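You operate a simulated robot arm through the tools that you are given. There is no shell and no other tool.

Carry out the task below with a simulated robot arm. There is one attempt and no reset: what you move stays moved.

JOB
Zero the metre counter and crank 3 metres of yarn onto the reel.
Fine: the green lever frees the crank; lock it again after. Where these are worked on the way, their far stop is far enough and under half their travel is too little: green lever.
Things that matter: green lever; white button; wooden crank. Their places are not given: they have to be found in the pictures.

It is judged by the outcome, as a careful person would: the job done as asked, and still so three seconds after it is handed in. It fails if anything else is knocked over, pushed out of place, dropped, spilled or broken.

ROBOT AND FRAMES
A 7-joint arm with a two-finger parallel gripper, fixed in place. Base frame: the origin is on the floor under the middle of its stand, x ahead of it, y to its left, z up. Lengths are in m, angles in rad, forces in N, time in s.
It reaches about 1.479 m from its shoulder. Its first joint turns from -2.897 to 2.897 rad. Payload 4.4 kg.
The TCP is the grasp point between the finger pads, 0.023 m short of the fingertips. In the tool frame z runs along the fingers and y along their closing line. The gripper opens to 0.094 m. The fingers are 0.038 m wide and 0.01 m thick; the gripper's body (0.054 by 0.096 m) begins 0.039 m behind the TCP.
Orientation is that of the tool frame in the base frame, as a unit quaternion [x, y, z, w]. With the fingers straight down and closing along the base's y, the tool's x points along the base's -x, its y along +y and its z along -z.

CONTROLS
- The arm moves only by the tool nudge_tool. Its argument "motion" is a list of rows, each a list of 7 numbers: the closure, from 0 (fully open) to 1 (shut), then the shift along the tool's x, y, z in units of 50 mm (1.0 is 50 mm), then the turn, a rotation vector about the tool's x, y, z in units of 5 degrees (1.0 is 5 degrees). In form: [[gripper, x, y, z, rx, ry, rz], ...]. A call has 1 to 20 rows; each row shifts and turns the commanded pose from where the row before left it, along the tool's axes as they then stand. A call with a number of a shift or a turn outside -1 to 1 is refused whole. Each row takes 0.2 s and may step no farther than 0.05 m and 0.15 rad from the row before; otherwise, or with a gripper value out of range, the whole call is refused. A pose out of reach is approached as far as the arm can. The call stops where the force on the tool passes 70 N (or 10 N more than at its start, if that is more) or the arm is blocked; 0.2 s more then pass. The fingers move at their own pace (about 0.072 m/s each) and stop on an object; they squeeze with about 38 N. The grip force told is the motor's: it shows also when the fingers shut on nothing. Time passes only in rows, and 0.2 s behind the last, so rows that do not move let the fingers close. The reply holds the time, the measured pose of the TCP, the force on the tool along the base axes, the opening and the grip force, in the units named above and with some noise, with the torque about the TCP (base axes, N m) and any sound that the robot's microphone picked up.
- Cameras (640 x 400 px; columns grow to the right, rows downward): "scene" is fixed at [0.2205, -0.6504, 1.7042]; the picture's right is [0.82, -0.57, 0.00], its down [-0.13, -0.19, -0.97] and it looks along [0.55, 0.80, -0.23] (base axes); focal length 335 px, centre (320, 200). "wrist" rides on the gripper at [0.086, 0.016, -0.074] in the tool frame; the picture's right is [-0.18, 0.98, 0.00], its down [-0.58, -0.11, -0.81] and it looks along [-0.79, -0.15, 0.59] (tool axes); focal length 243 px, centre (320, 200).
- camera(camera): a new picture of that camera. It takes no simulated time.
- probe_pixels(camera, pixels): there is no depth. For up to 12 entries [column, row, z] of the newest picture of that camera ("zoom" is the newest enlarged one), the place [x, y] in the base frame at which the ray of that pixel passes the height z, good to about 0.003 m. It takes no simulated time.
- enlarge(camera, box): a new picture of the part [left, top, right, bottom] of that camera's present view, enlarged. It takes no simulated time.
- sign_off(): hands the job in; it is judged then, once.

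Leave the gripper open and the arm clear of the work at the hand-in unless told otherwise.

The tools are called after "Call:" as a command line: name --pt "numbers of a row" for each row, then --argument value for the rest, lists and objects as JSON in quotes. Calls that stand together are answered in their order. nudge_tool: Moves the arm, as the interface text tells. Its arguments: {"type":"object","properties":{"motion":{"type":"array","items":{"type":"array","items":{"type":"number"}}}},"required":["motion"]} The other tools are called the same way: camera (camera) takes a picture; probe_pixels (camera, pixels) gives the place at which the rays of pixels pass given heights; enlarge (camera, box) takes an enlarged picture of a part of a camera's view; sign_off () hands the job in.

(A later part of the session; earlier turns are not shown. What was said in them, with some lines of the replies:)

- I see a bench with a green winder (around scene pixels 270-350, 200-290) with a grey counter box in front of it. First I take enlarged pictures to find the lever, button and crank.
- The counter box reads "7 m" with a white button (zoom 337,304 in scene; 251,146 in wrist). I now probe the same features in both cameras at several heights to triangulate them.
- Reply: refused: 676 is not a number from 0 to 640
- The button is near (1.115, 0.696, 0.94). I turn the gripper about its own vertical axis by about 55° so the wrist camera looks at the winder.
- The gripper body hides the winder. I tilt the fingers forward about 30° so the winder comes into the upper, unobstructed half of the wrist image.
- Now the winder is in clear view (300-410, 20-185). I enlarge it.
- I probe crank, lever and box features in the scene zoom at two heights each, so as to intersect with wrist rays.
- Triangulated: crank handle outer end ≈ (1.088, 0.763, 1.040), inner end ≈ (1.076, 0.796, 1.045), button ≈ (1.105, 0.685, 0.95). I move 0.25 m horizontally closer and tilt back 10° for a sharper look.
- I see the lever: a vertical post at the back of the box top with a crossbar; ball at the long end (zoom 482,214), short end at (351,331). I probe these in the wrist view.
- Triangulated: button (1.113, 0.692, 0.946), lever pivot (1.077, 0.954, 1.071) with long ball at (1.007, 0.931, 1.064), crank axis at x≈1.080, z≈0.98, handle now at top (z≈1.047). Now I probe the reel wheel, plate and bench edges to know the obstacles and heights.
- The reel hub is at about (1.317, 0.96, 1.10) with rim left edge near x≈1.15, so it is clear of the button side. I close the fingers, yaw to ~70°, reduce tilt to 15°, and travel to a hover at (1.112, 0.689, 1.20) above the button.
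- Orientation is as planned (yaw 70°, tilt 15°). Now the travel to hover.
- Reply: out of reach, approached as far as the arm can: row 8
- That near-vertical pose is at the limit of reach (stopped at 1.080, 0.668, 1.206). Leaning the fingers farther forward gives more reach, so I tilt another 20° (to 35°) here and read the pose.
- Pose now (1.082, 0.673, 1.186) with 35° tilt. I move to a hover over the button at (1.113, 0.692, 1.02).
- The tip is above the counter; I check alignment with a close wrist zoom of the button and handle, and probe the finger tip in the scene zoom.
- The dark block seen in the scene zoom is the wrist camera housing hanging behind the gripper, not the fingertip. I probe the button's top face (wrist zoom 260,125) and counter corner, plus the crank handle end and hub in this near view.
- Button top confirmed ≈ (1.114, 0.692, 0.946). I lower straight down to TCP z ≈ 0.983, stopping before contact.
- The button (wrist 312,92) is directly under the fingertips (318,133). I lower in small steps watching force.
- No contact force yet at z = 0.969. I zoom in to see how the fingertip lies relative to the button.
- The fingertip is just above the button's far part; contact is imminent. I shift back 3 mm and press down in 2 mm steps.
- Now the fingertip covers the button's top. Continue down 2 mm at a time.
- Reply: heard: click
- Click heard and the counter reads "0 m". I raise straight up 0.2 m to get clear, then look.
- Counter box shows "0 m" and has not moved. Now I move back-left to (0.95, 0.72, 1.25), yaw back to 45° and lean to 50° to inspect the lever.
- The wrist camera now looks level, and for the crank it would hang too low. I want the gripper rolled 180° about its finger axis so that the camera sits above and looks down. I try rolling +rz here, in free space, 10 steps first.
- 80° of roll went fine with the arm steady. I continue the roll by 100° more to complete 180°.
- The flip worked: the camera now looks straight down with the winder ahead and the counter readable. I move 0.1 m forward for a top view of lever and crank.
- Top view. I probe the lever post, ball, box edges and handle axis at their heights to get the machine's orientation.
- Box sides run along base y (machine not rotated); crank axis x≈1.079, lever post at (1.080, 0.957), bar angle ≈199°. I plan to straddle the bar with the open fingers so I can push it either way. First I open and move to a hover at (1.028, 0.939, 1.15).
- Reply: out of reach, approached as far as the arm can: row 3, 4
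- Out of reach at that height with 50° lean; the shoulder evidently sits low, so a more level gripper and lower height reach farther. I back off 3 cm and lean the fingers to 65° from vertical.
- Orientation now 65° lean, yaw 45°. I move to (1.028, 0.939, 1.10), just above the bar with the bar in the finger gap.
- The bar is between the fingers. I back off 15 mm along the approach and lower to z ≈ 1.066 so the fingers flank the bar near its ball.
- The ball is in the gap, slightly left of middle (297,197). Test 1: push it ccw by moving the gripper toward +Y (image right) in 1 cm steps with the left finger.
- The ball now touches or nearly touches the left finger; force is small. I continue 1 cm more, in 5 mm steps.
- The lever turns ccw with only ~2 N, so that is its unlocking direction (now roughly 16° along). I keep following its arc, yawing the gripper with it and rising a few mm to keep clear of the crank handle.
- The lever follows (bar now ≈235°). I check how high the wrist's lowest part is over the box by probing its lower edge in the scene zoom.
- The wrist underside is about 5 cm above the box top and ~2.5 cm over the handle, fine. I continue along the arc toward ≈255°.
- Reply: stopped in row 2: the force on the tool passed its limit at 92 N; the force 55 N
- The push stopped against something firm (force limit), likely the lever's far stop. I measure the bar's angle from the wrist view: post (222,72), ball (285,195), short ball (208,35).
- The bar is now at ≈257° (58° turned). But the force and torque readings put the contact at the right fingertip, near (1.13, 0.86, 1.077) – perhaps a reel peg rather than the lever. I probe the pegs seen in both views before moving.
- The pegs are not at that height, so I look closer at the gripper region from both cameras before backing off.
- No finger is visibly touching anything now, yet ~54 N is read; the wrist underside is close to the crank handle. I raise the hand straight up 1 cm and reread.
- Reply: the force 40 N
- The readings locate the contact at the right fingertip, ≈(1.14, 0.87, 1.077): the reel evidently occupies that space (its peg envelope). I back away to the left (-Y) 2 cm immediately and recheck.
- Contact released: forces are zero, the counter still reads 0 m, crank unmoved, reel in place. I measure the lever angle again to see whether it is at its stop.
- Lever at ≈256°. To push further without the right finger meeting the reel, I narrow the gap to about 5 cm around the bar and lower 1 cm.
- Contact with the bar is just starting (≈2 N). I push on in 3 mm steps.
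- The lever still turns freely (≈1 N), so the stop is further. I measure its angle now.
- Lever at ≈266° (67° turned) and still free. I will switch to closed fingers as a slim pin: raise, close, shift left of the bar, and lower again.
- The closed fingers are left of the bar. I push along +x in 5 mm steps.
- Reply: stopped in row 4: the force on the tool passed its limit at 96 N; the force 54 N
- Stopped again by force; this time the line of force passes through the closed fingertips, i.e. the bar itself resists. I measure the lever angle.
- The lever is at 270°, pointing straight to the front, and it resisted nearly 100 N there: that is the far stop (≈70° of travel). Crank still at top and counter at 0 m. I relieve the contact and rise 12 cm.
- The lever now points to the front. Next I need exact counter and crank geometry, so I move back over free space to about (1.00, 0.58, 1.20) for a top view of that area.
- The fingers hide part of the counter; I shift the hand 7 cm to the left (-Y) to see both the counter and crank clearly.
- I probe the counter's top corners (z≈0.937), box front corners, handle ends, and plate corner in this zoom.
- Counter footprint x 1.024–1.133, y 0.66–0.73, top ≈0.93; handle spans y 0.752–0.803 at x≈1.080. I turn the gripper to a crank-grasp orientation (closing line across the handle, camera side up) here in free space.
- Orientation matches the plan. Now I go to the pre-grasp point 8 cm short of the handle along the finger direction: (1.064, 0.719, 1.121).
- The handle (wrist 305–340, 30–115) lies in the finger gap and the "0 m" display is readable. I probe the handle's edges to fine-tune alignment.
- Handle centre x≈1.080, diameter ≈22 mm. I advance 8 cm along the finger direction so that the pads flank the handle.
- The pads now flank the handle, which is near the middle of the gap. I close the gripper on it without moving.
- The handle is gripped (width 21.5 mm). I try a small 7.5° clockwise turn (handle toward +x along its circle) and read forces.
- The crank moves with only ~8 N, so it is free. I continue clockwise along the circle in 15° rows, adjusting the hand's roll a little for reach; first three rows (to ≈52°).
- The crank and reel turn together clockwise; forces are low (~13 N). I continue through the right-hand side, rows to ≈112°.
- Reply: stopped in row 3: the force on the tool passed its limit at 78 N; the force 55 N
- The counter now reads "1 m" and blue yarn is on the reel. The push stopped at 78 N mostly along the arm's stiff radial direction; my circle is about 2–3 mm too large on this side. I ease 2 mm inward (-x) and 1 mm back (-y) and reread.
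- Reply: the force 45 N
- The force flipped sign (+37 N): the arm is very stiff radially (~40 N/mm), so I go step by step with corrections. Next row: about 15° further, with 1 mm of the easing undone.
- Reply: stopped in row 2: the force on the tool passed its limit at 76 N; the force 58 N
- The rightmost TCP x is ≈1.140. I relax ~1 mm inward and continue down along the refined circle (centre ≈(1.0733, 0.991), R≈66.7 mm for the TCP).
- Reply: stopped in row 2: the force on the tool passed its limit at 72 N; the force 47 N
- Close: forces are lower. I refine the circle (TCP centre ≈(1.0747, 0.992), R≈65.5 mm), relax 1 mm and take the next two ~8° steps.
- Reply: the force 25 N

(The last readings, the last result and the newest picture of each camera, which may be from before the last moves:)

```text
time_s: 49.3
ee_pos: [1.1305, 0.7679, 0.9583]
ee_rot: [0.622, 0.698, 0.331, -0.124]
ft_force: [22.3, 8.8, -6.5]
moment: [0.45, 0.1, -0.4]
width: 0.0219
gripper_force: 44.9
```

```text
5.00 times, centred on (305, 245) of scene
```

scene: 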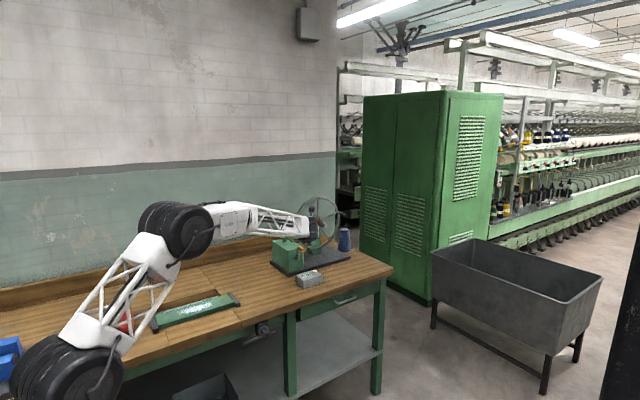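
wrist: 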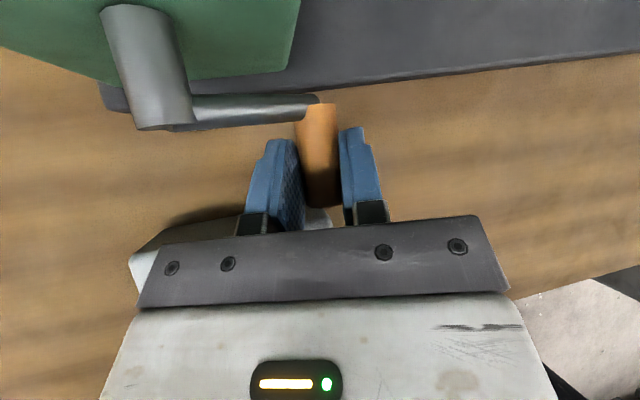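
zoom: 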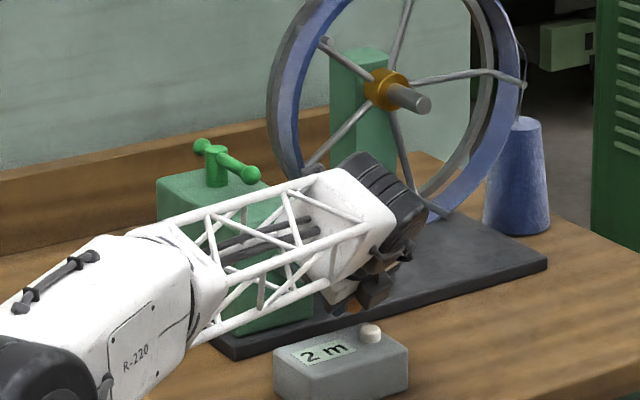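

The counter already reads "2 m" at ≈121° of crank, so roughly 57–60° gives a metre and 3 m will come near 175–180°. Forces are small now (~25 N). I continue two 10° rows, then check.

Call:
nudge_tool --pt "1 -0.0828 -0.157 0.1128 0.632 0 0.49" --pt "1 -0.0684 -0.1804 0.0882 0.632 0 0.49"

Call:
camera --camera "wrist"

Call:
enlarge --camera "scene" --box '[275, 225, 335, 285]'

```text
time_s: 49.9
ee_pos: [1.1179, 0.7681, 0.9441]
ee_rot: [0.644, 0.688, 0.287, -0.172]
ft_force: [9.8, -4.7, -2.9]
moment: [-0.3, 0.25, -0.45]
width: 0.0217
gripper_force: 45.2
```

```text
taken
```

wrist: 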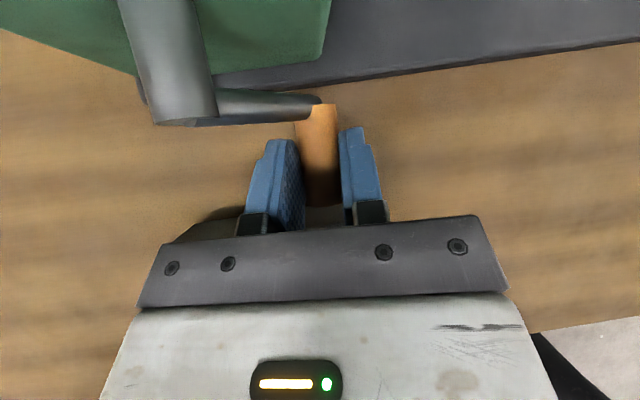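

```text
6.67 times, centred on (305, 255) of scene
```

zoom: 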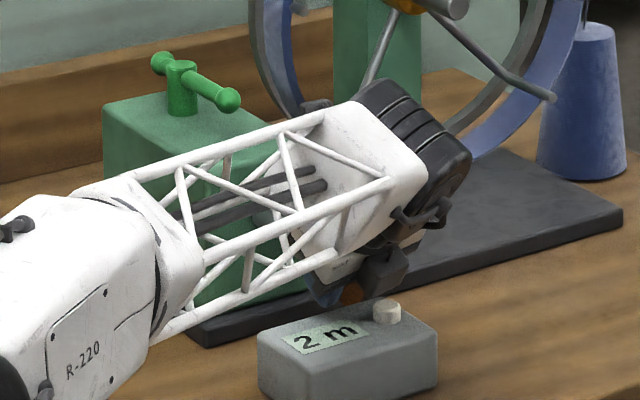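

Forces stay low at ≈140°; counter 2 m. I do two more 10° rows toward the bottom and check.

Call:
nudge_tool --pt "1 -0.0512 -0.1936 0.066 0.474 0 0.368" --pt "1 -0.0316 -0.2038 0.0408 0.474 0 0.368"

Call:
enlarge --camera "scene" --box '[275, 225, 335, 285]'

```text
time_s: 50.5
ee_pos: [1.0996, 0.7686, 0.9362]
ee_rot: [0.658, 0.678, 0.254, -0.208]
ft_force: [6.2, 4.2, 2.0]
moment: [-0.21, 0.25, -0.41]
width: 0.0213
gripper_force: 45.3
```

```text
6.67 times, centred on (305, 255) of scene
```

zoom: 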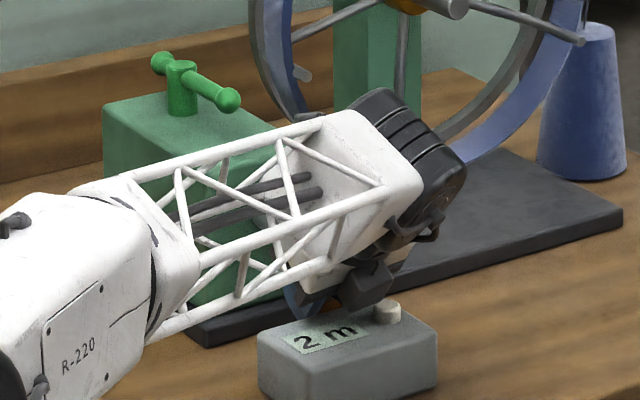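

≈161° and still 2 m; forces only a few newtons. Now smaller steps: one ~7° row, then read the counter.

Call:
nudge_tool --pt "1 -0.0152 -0.162 0.0196 0.158 0 0.123"

Call:
enlarge --camera "scene" --box '[275, 225, 335, 285]'

```text
time_s: 50.9
ee_pos: [1.0883, 0.7678, 0.9333]
ee_rot: [0.66, 0.676, 0.248, -0.214]
ft_force: [6.1, 8.1, 2.9]
moment: [0.0, 0.31, -0.47]
width: 0.0219
gripper_force: 44.6
```

```text
6.67 times, centred on (305, 255) of scene
```

zoom: 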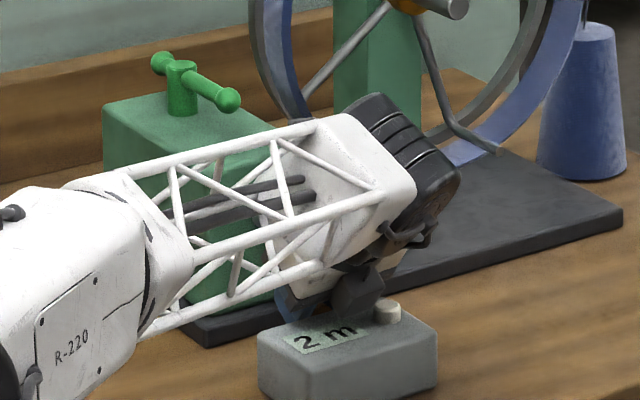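

≈172°, still 2 m. Another ~5° row.

Call:
nudge_tool --pt "1 -0.003 -0.112 0.004 0.158 0 0.123"

Call:
enlarge --camera "scene" --box '[275, 225, 335, 285]'

```text
time_s: 51.3
ee_pos: [1.0845, 0.7675, 0.9324]
ee_rot: [0.663, 0.674, 0.241, -0.22]
ft_force: [7.1, 7.0, -0.8]
moment: [0.16, 0.26, -0.48]
width: 0.0216
gripper_force: 44.8
```

```text
6.67 times, centred on (305, 255) of scene
```

zoom: 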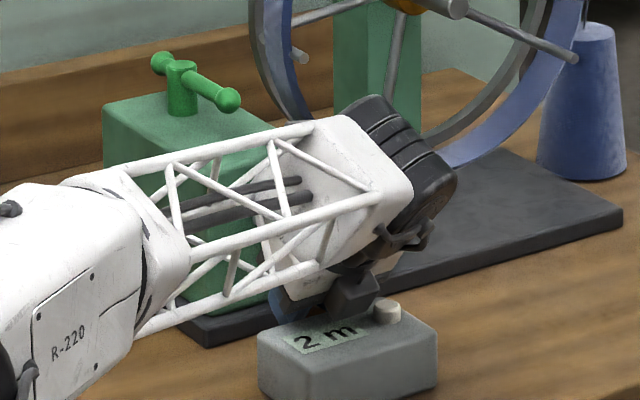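

≈176°, still 2 m. The reel turns about six times faster than the crank (1 m per reel turn), so 3 m should come at 180°. Another ~4–5° row.

Call:
nudge_tool --pt "1 0 -0.1 0 0 0 0"

Call:
enlarge --camera "scene" --box '[275, 205, 335, 285]'

```text
time_s: 51.7
ee_pos: [1.0801, 0.767, 0.9326]
ee_rot: [0.663, 0.674, 0.242, -0.22]
ft_force: [6.1, 4.6, 0.1]
moment: [-0.04, 0.31, -0.43]
width: 0.0215
gripper_force: 44.7
```

```text
5.00 times, centred on (305, 245) of scene
```

zoom: 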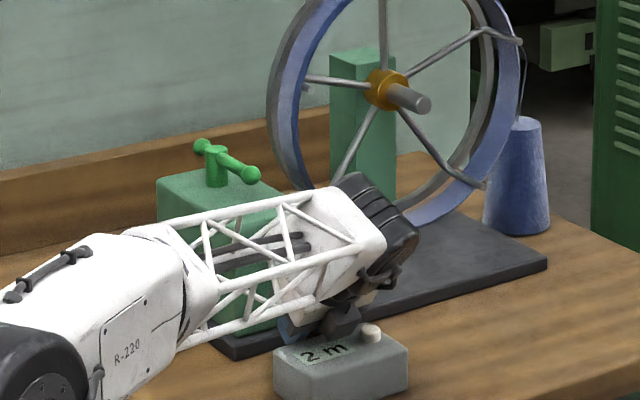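

The reel's spokes are almost back to their starting orientation (just short of 3 full reel turns) and the counter still reads 2 m. One more ~4° row.

Call:
nudge_tool --pt "1 0 -0.09 0 0 0 0"

Call:
enlarge --camera "scene" --box '[275, 205, 335, 285]'

```text
time_s: 52.1
ee_pos: [1.0757, 0.7671, 0.9319]
ee_rot: [0.662, 0.675, 0.241, -0.22]
ft_force: [6.4, 1.8, -2.5]
moment: [-0.35, 0.28, -0.43]
width: 0.0214
gripper_force: 45.3
```

```text
5.00 times, centred on (305, 245) of scene
```

zoom: 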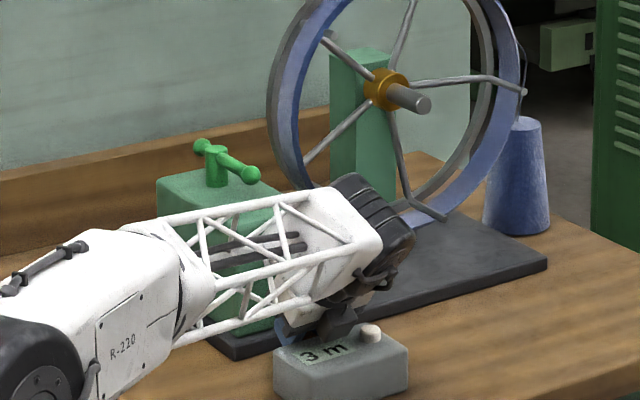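

The counter reads "3 m", reel slightly past three turns (~3.06 m). I open the fingers moderately to release the handle, without moving.

Call:
nudge_tool --pt "0.4 0 0 0 0 0 0" --pt "0.4 0 0 0 0 0 0" --pt "0.4 0 0 0 0 0 0"

Call:
camera --camera "wrist"

Call:
enlarge --camera "scene" --box '[275, 205, 335, 285]'

```text
time_s: 52.9
ee_pos: [1.0752, 0.7685, 0.932]
ee_rot: [0.662, 0.674, 0.241, -0.22]
ft_force: [0.2, -0.2, -0.5]
moment: [-0.03, 0.02, -0.03]
width: 0.0565
gripper_force: 0.1
```

```text
taken
```

wrist: 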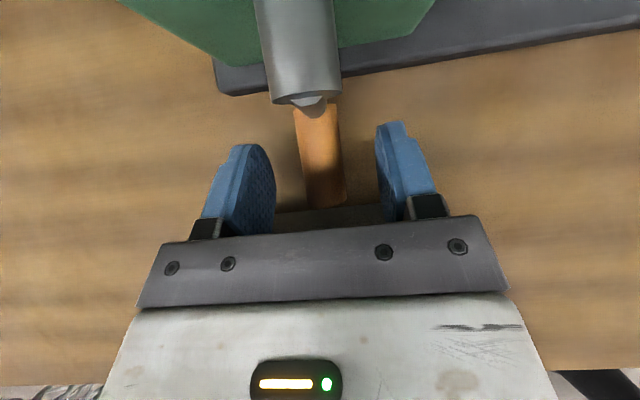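

```text
5.00 times, centred on (305, 245) of scene
```

zoom: 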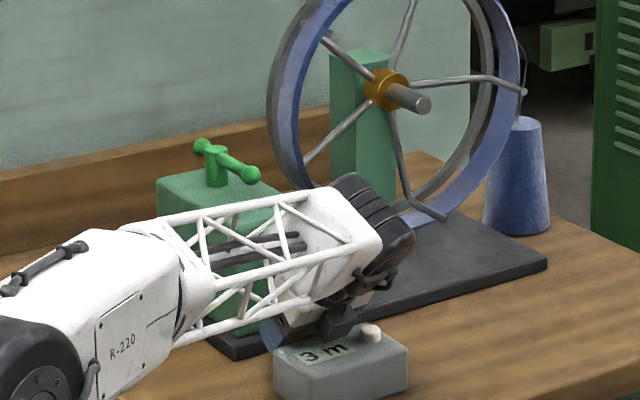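

Released; crank and reel stayed put and the counter still shows 3 m. I withdraw back along the finger axis, then up.

Call:
nudge_tool --pt "0.4 0 0 -0.6 0 0 0" --pt "0.4 0 0 -0.8 0 0 0" --pt "0.4 0 0 -0.8 0 0 0" --pt "0.4 0 0 -0.8 0 0 0" --pt "0.4 0.613 0.035 -0.79 0 0 0" --pt "0.4 0.613 0.035 -0.79 0 0 0" --pt "0.4 0.613 0.035 -0.79 0 0 0"

Call:
camera --camera "wrist"

Call:
enlarge --camera "scene" --box '[265, 205, 345, 285]'

```text
time_s: 54.5
ee_pos: [1.0735, 0.6728, 1.2013]
ee_rot: [0.663, 0.674, 0.241, -0.219]
ft_force: [-0.1, -0.6, -1.2]
moment: [0.06, 0.0, 0.01]
width: 0.0563
gripper_force: 0.0
```

```text
taken
```

wrist: 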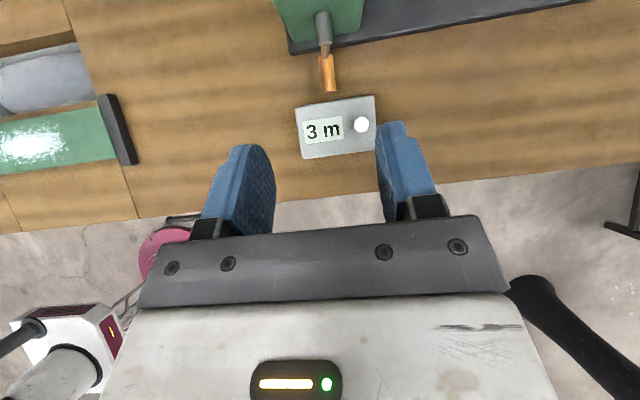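

```text
5.00 times, centred on (305, 245) of scene
```

zoom: 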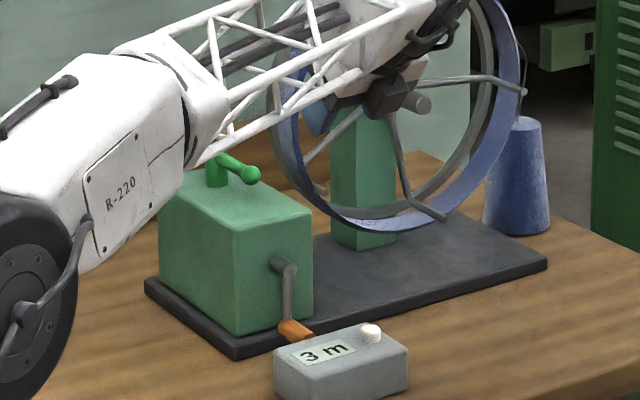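

Crank hangs at the bottom, counter "3 m", nothing else moved. Now the lever must go back. I close the fingers, turn to yaw 50°/65° lean, and move to a point in front of the lever's ball.

Call:
nudge_tool --pt "1 0 0 0 -0.611 0.504 0.5356" --pt "1 0 0 0 -0.611 0.504 0.5356" --pt "1 0 0 0 -0.611 0.504 0.5356" --pt "1 0 0 0 -0.611 0.504 0.5356" --pt "1 0 0 0 -0.611 0.504 0.5356" --pt "1 0 0 0 -0.611 0.504 0.5356" --pt "1 0 0 0 -0.611 0.504 0.5356" --pt "1 0 0 0 -0.611 0.504 0.5356" --pt "1 0 0 0 -0.611 0.504 0.5356" --pt "1 0 0 0 -0.611 0.504 0.5356"

```text
time_s: 56.7
ee_pos: [1.0726, 0.674, 1.2009]
ee_rot: [0.764, 0.355, 0.488, -0.229]
ft_force: [0.1, -0.5, 0.5]
moment: [0.0, -0.01, -0.01]
width: 0.0001
gripper_force: 37.9
```

Orientation reached. Now move to the hover point (1.066, 0.818, 1.12).

Call:
nudge_tool --pt "1 -0.1435 -0.495 0.654 0 0 0" --pt "1 -0.1435 -0.495 0.654 0 0 0" --pt "1 -0.1435 -0.495 0.654 0 0 0" --pt "1 -0.1435 -0.495 0.654 0 0 0"

Call:
camera --camera "wrist"

```text
time_s: 57.7
ee_pos: [1.0644, 0.8162, 1.1224]
ee_rot: [0.764, 0.356, 0.488, -0.228]
ft_force: [-1.0, -0.3, 1.3]
moment: [-0.01, 0.02, 0.0]
width: 0.0
gripper_force: 38.0
```

```text
taken
```

wrist: 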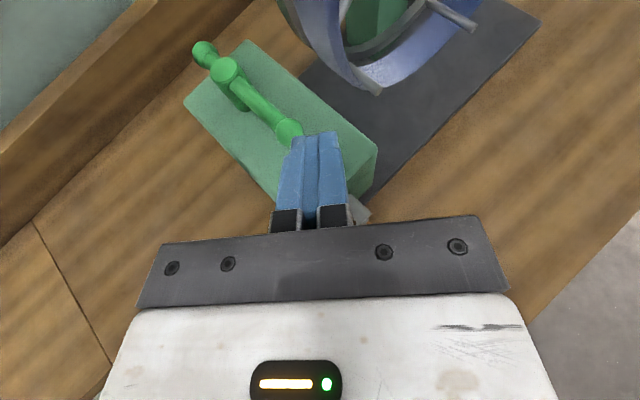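

The ball is at (289,131), just ahead-left of the closed fingertips. I lower to z≈1.07 in front of it.

Call:
nudge_tool --pt "1 -0.475 0 0.2215 0 0 0" --pt "1 -0.475 0 0.2215 0 0 0"

Call:
camera --camera "wrist"

```text
time_s: 58.3
ee_pos: [1.0636, 0.8187, 1.0679]
ee_rot: [0.763, 0.358, 0.486, -0.23]
ft_force: [-0.1, 0.2, 0.7]
moment: [0.0, 0.03, -0.05]
width: 0.0
gripper_force: 38.2
```

```text
taken
```

wrist: 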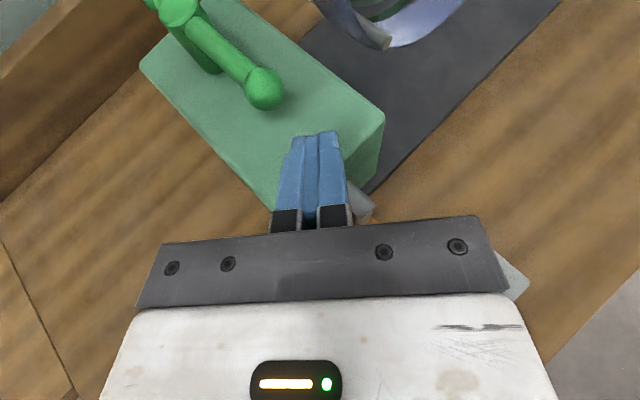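

Call:
probe_pixels --camera "wrist" --pixels '[[264, 88, 1.064], [175, 5, 1.073], [292, 140, 1.068], [340, 135, 1.068]]'

```text
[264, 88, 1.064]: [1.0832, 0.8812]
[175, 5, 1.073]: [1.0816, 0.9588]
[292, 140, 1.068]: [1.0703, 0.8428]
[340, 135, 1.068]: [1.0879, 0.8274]
```

Ball at (1.083, 0.881); the pin passes just right of it. I advance 46 mm along the approach with a 3 mm rightward offset, so that the pin stands on the ball's right-front side.

Call:
nudge_tool --pt "1 0.0973 0.06 0.2085 0 0 0" --pt "1 0.0973 0 0.2085 0 0 0" --pt "1 0.0973 0 0.2085 0 0 0" --pt "1 0.0973 0 0.2085 0 0 0"

Call:
camera --camera "wrist"

```text
time_s: 59.3
ee_pos: [1.0954, 0.8542, 1.0671]
ee_rot: [0.764, 0.356, 0.487, -0.229]
ft_force: [0.9, 0.7, 0.3]
moment: [-0.03, -0.02, 0.03]
width: 0.0
gripper_force: 38.5
```

```text
taken
```

wrist: 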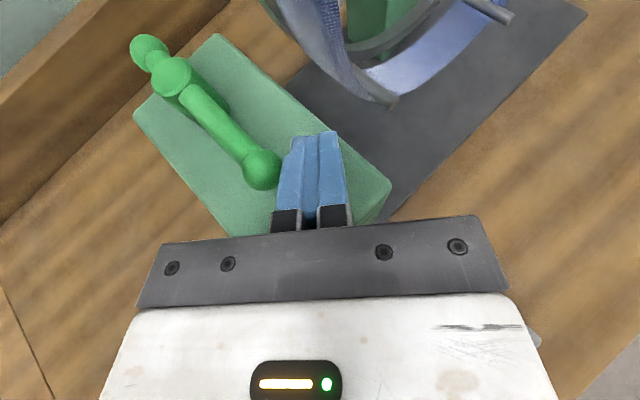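

The pin stands right of the ball (no contact force). Now I sweep it to the left (-Y) in 5 mm rows to swing the lever back clockwise.

Call:
nudge_tool --pt "1 0 -0.1 0 0 0 0" --pt "1 0 -0.1 0 0 0 0" --pt "1 0 -0.1 0 0 0 0" --pt "1 0 -0.1 0 0 0 0" --pt "1 0 -0.1 0 0 0 0"

Call:
camera --camera "wrist"

```text
time_s: 60.3
ee_pos: [1.086, 0.8605, 1.0666]
ee_rot: [0.765, 0.354, 0.488, -0.226]
ft_force: [1.3, -12.0, 0.1]
moment: [-0.03, -0.01, 0.0]
width: 0.0
gripper_force: 38.0
stopped in row 5: the force on the tool passed its limit at 76 N (the readings are from after the stop); the commanded pose is now the measured one
```

```text
taken
```

wrist: 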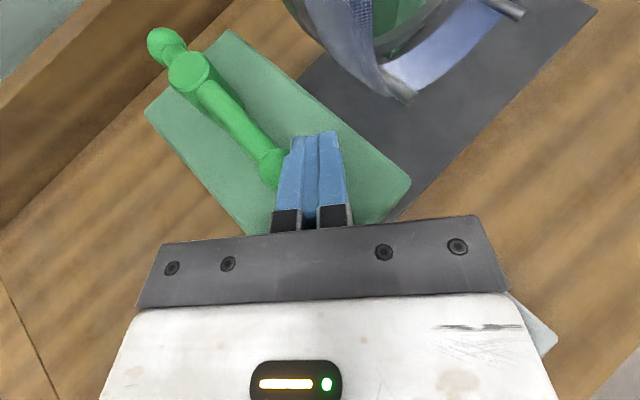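

The push met 76 N without the lever visibly turning. I measure the lever's angle and look closely at the contact.

Call:
probe_pixels --camera "wrist" --pixels '[[191, 73, 1.073], [272, 168, 1.064], [168, 45, 1.064]]'

Call:
enlarge --camera "wrist" --box '[200, 80, 400, 230]'

Call:
enlarge --camera "scene" --box '[265, 215, 325, 275]'

```text
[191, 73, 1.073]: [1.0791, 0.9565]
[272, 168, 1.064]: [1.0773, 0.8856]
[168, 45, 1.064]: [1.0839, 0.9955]
```

```text
2.67 times, centred on (300, 155) of wrist
```

zoom: 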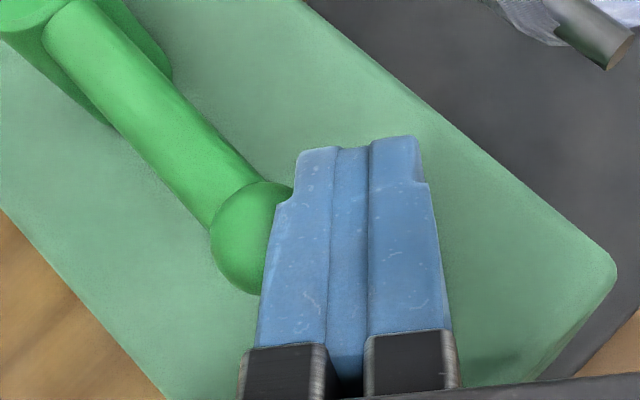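

```text
6.67 times, centred on (295, 245) of scene
```

zoom: 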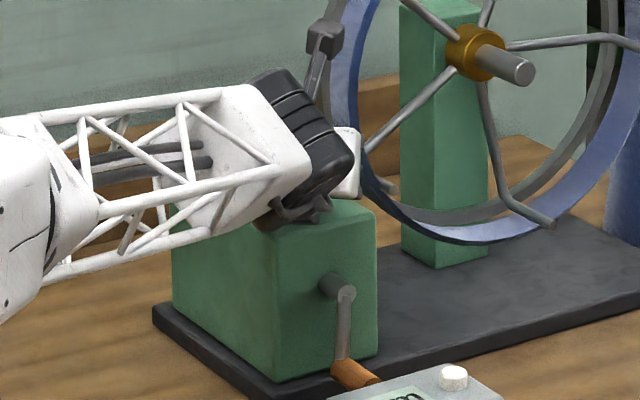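

The pin was sliding on the ball and pressing it toward the pivot (friction lock), rather than turning it. I back off 3 mm (-y) and instead carry the ball along its own arc, starting straight toward -x.

Call:
nudge_tool --pt "1 -0.0194 0.0386 -0.0416 0 0 0" --pt "1 -0.0428 -0.1552 -0.092 0 0 0"

Call:
camera --camera "wrist"

```text
time_s: 60.9
ee_pos: [1.0764, 0.8595, 1.0673]
ee_rot: [0.764, 0.354, 0.489, -0.227]
ft_force: [0.8, -0.8, 1.3]
moment: [-0.01, -0.04, -0.01]
width: 0.0001
gripper_force: 38.0
```

```text
taken
```

wrist: 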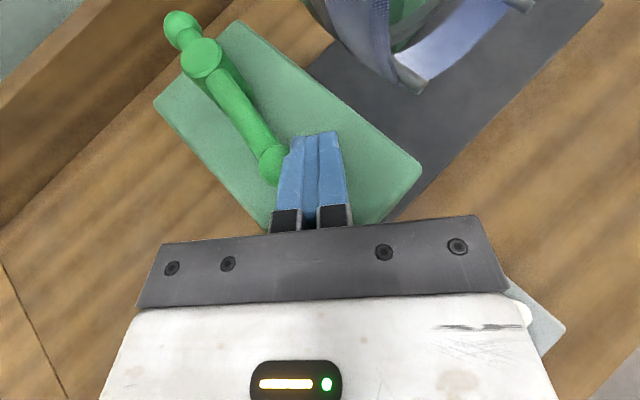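

That works: the lever is turning with ~1 N. I follow the arc further (to ≈228°).

Call:
nudge_tool --pt "1 -0.0398 -0.19 -0.0852 0 0 0" --pt "1 -0.0274 -0.2016 -0.0586 0 0 0" --pt "1 -0.0156 -0.2092 -0.0336 0 0 0"

Call:
camera --camera "wrist"

```text
time_s: 61.7
ee_pos: [1.0468, 0.8715, 1.0676]
ee_rot: [0.764, 0.356, 0.488, -0.228]
ft_force: [0.2, -1.5, -0.5]
moment: [0.02, -0.02, -0.03]
width: 0.0002
gripper_force: 37.6
```

```text
taken
```

wrist: 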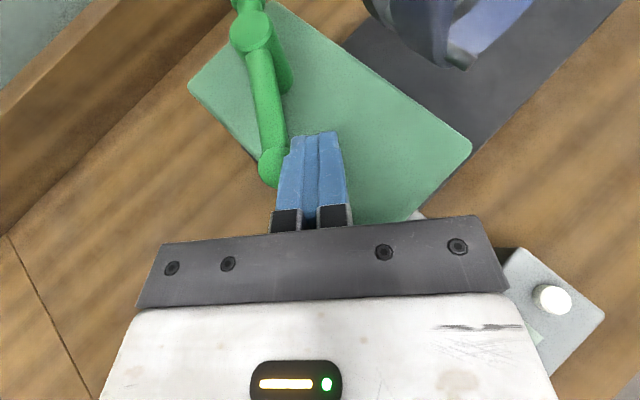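

Lever at about 235°. I continue, now also yawing the hand back so that the fingers stay parallel to the bar.

Call:
nudge_tool --pt "1 -0.006 -0.188 -0.014 -0.906 0 0.4226" --pt "1 -0.0168 -0.2064 -0.036 -0.906 0 0.4226" --pt "1 -0.0128 -0.2032 -0.0276 -0.906 0 0.4226"

Call:
camera --camera "wrist"

Call:
enlarge --camera "scene" --box '[255, 215, 325, 275]'

```text
time_s: 62.5
ee_pos: [1.0314, 0.8912, 1.0811]
ee_rot: [0.765, 0.296, 0.53, -0.215]
ft_force: [-1.0, -2.6, -1.2]
moment: [-0.01, -0.03, 0.02]
width: 0.0
gripper_force: 38.0
out of reach, approached as far as the arm can: row 2, 3
```

```text
taken
```

wrist: 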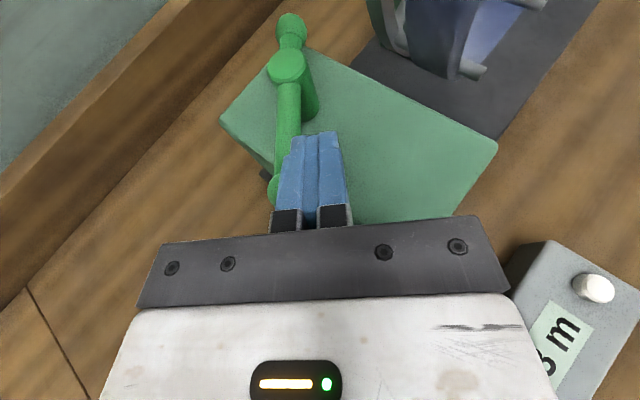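

```text
6.67 times, centred on (290, 245) of scene
```

zoom: 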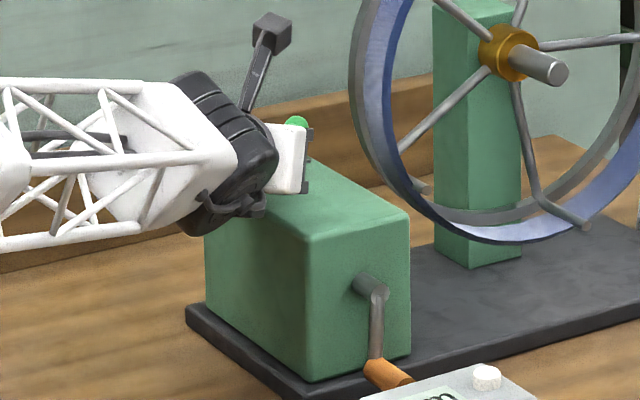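

The last yaw steps ran into an arm limit (pose drifted up to z 1.081, yaw 43°). The lever has kept turning. I measure its angle.

Call:
probe_pixels --camera "wrist" --pixels '[[287, 66, 1.073], [274, 190, 1.064], [291, 29, 1.064]]'

```text
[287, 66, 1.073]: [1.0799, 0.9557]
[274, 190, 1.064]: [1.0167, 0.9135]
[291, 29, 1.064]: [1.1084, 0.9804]
```

Lever at ≈216°. I restore yaw ≈50°/lean 65° and lower back to z≈1.067, slightly off the bar, then check.

Call:
nudge_tool --pt "1 0 0.086 0 0.618 -0.48 -0.35" --pt "1 -0.264 0 0.092 0.618 -0.48 -0.35"

Call:
camera --camera "wrist"

```text
time_s: 63.1
ee_pos: [1.0146, 0.8713, 1.0549]
ee_rot: [0.775, 0.305, 0.516, -0.202]
ft_force: [-15.4, -22.2, 44.1]
moment: [-0.4, -0.36, -0.31]
width: 0.0
gripper_force: 38.2
out of reach, approached as far as the arm can: row 1
```

```text
taken
```

wrist: 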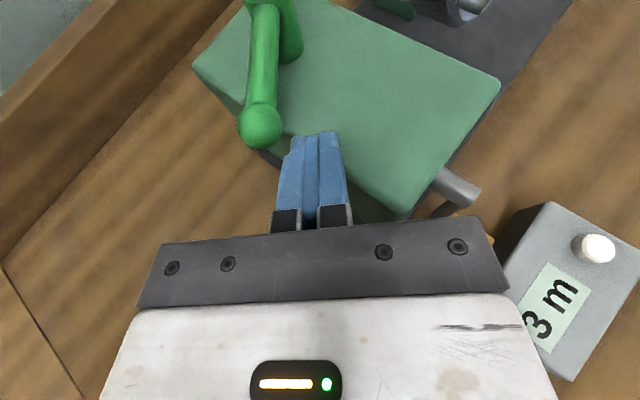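

The hand dropped onto the box edge (44 N up) while the arm was at a joint limit. I raise it straight up 3 cm at once.

Call:
nudge_tool --pt "1 0.277 0 -0.116 0 0 0" --pt "1 0.277 0 -0.116 0 0 0"

Call:
camera --camera "scene"

Call:
camera --camera "wrist"

```text
time_s: 63.7
ee_pos: [1.0145, 0.8725, 1.0687]
ee_rot: [0.779, 0.307, 0.508, -0.201]
ft_force: [-0.2, 0.1, -0.7]
moment: [0.03, 0.0, 0.0]
width: 0.0001
gripper_force: 37.7
```

```text
taken
```

scene: 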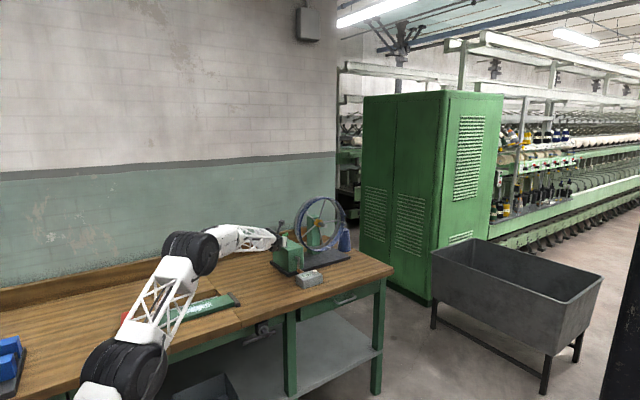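

```text
taken
```

wrist: 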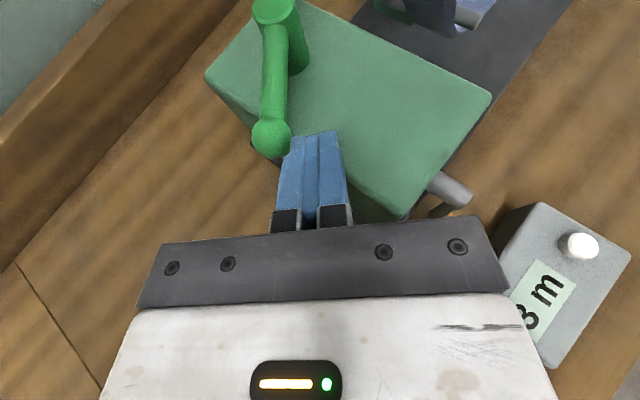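

Clear again; counter, box and reel are in place, lever ≈216°. I now try moving forward beside the ball at this yaw (≈43°) to see if it is reachable.

Call:
nudge_tool --pt "1 0.0805 0.08 0.183 0 0 0" --pt "1 0.0805 0 0.183 0 0 0"

Call:
camera --camera "wrist"

```text
time_s: 64.3
ee_pos: [1.0316, 0.8818, 1.0742]
ee_rot: [0.778, 0.306, 0.511, -0.201]
ft_force: [0.3, -0.1, 0.1]
moment: [-0.03, -0.01, 0.01]
width: 0.0
gripper_force: 37.7
```

```text
taken
```

wrist: 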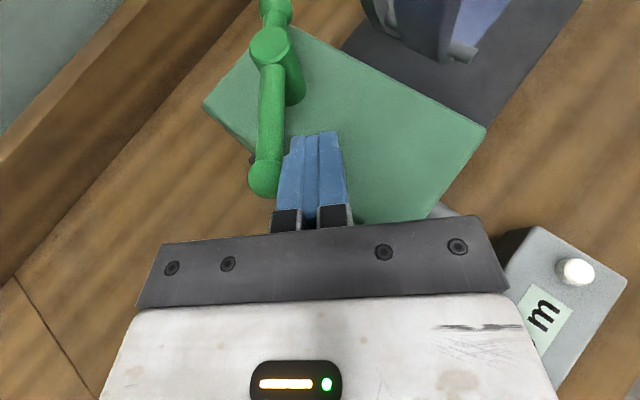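

Reached without complaint: the pin is beside the ball (264,178) with no force. I push along the arc toward the left-back in 6 mm rows.

Call:
nudge_tool --pt "1 -0.021 -0.119 0.027 0 0 0" --pt "1 -0.018 -0.117 0.032 0 0 0" --pt "1 -0.014 -0.116 0.042 0 0 0"

Call:
camera --camera "wrist"

```text
time_s: 65.1
ee_pos: [1.0205, 0.8972, 1.0699]
ee_rot: [0.778, 0.306, 0.51, -0.201]
ft_force: [0.1, -0.6, 1.1]
moment: [0.01, -0.01, 0.01]
width: 0.0002
gripper_force: 38.4
```

```text
taken
```

wrist: 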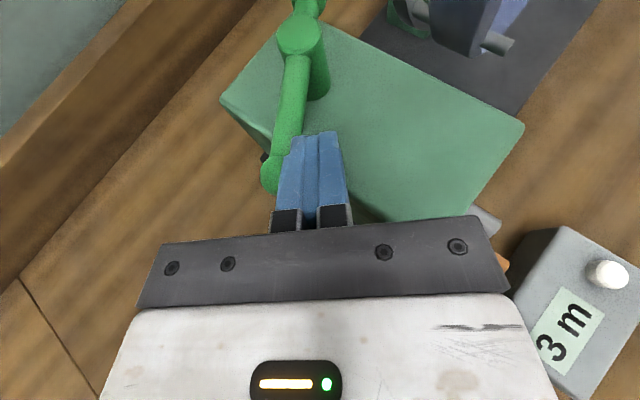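

Still turning freely. Three more rows of about 5 mm.

Call:
nudge_tool --pt "1 0.013 -0.094 0.03 0 0 0" --pt "1 0.015 -0.093 0.035 0 0 0" --pt "1 0.015 -0.093 0.035 0 0 0"

Call:
camera --camera "wrist"

```text
time_s: 65.9
ee_pos: [1.0167, 0.9108, 1.0707]
ee_rot: [0.777, 0.307, 0.51, -0.203]
ft_force: [-0.9, -12.0, 3.2]
moment: [0.06, -0.03, -0.1]
width: 0.0
gripper_force: 37.7
```

```text
taken
```

wrist: 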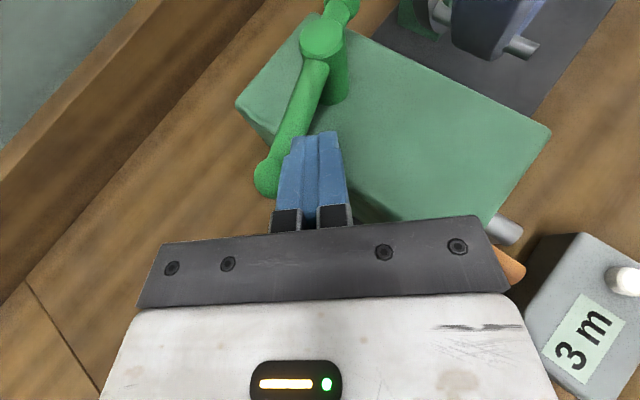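

Force rose to 12 N against the push – perhaps the locked stop. I measure the angle.

Call:
probe_pixels --camera "wrist" --pixels '[[321, 38, 1.073], [267, 178, 1.064], [343, 7, 1.064], [295, 105, 1.066]]'

```text
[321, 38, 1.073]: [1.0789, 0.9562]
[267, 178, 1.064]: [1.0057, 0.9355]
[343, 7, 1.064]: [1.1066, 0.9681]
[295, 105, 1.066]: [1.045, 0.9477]
```

Bar at ≈198°, the same as its starting (locked) position. I press a few millimetres more to make sure it is fully on the stop.

Call:
nudge_tool --pt "1 0.01 -0.055 0.022 0 0 0" --pt "1 0.01 -0.055 0.022 0 0 0"

Call:
camera --camera "wrist"

```text
time_s: 66.4
ee_pos: [1.0175, 0.9093, 1.0695]
ee_rot: [0.778, 0.307, 0.51, -0.202]
ft_force: [-1.0, -16.2, 1.6]
moment: [-0.02, 0.01, -0.16]
width: 0.0002
gripper_force: 38.3
stopped in row 2: the force on the tool passed its limit at 78 N (the readings are from after the stop); the commanded pose is now the measured one
```

```text
taken
```

wrist: 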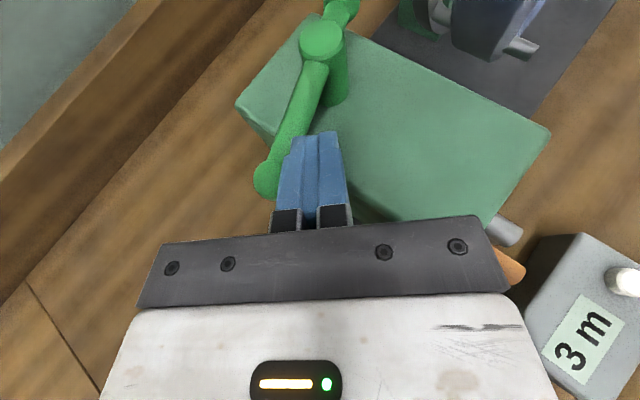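

The lever is hard on its locked stop. I move the pin away from the bar (+Y), then back and up out of the work area.

Call:
nudge_tool --pt "1 0 0.24 0 0 0 0" --pt "1 -0.048 0 -0.852 0 0 0" --pt "1 0.306 0 -0.79 0 0 0" --pt "1 0.306 0 -0.79 0 0 0" --pt "1 0.306 0 -0.79 0 0 0" --pt "0.5 0.306 0 -0.79 0 0 0" --pt "0 0.306 0 -0.79 0 0 0" --pt "0 0 0 -0.8 0 0 0" --pt "0 0 0 -0.8 0 0 0"

Call:
camera --camera "scene"

Call:
enlarge --camera "scene" --box '[260, 195, 360, 295]'

Call:
camera --camera "wrist"

```text
time_s: 68.4
ee_pos: [0.8328, 0.724, 1.2628]
ee_rot: [0.778, 0.307, 0.509, -0.203]
ft_force: [0.3, 0.5, -1.1]
moment: [0.05, -0.06, -0.03]
width: 0.094
gripper_force: 0.1
```

```text
taken
```

scene: 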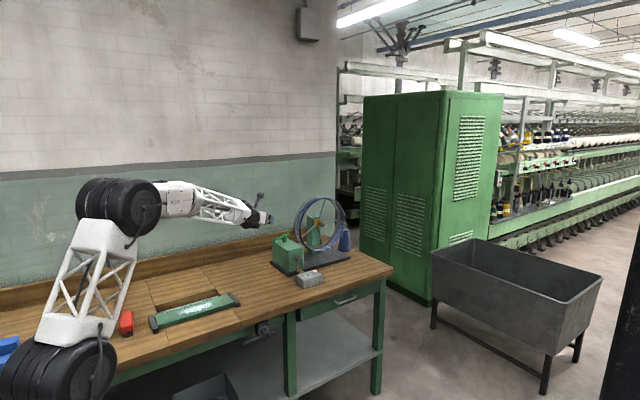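

```text
4.00 times, centred on (310, 245) of scene
```

zoom: 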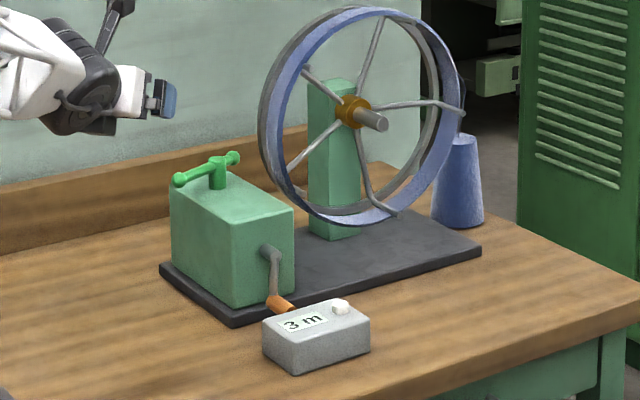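

```text
taken
```

wrist: 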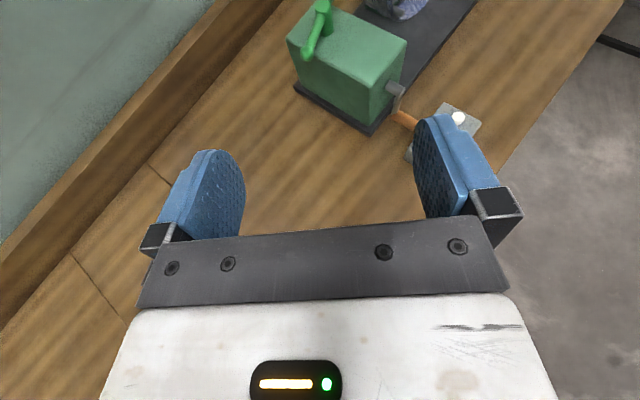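

Gripper open, arm clear; counter reads "3 m", reel wound. I compare the lever to its original look with the same enlargement as at the start.

Call:
enlarge --camera "scene" --box '[265, 225, 325, 285]'

```text
6.67 times, centred on (295, 255) of scene
```

zoom: 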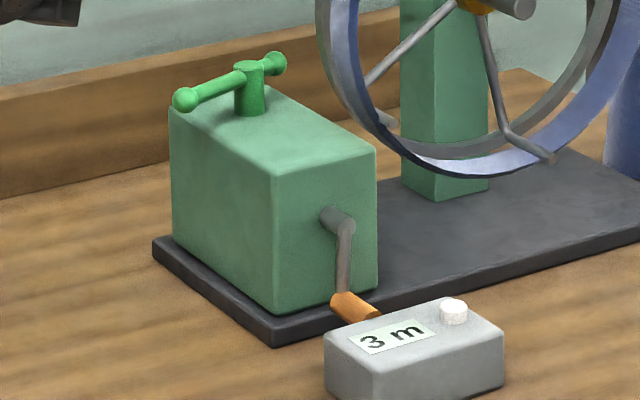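

The lever is at exactly its original locked position (ball at 186,100 and 275,63 in the zoom). The counter box, plate and yarn cone have not moved, and the display reads "3 m". The gripper is open and clear, so I hand in.

Call:
sign_off

```text
The job is handed in.
```

The counter was zeroed and now reads "3 m". The yarn is on the reel, and the green lever is back on its locked stop. I handed the job in with the gripper open and the arm clear.

- **Zeroing:** I pressed the white button and heard a click. The display went from "7 m" to "0 m".
- **Cranking:** I swung the lever about 70° to its far stop, which freed the crank. Half a turn clockwise brought the display to "3 m". The reel sits slightly past three full turns, about 3.06 m by my estimate.
- **Locking:** I pushed the lever back until it resisted firmly. In the final picture it sits exactly where it did at the start.

Some contacts were harder than intended:
- A fingertip hit the reel at about 92 N while I was moving the lever.
- The fingers pressed down on the gearbox edge at about 44 N during the return.
- The arm's force limit also stopped a few pushes on the lever and crank.

Afterwards the gearbox, base plate, counter box and yarn cone looked unmoved in the pictures, and the reel showed no visible damage.
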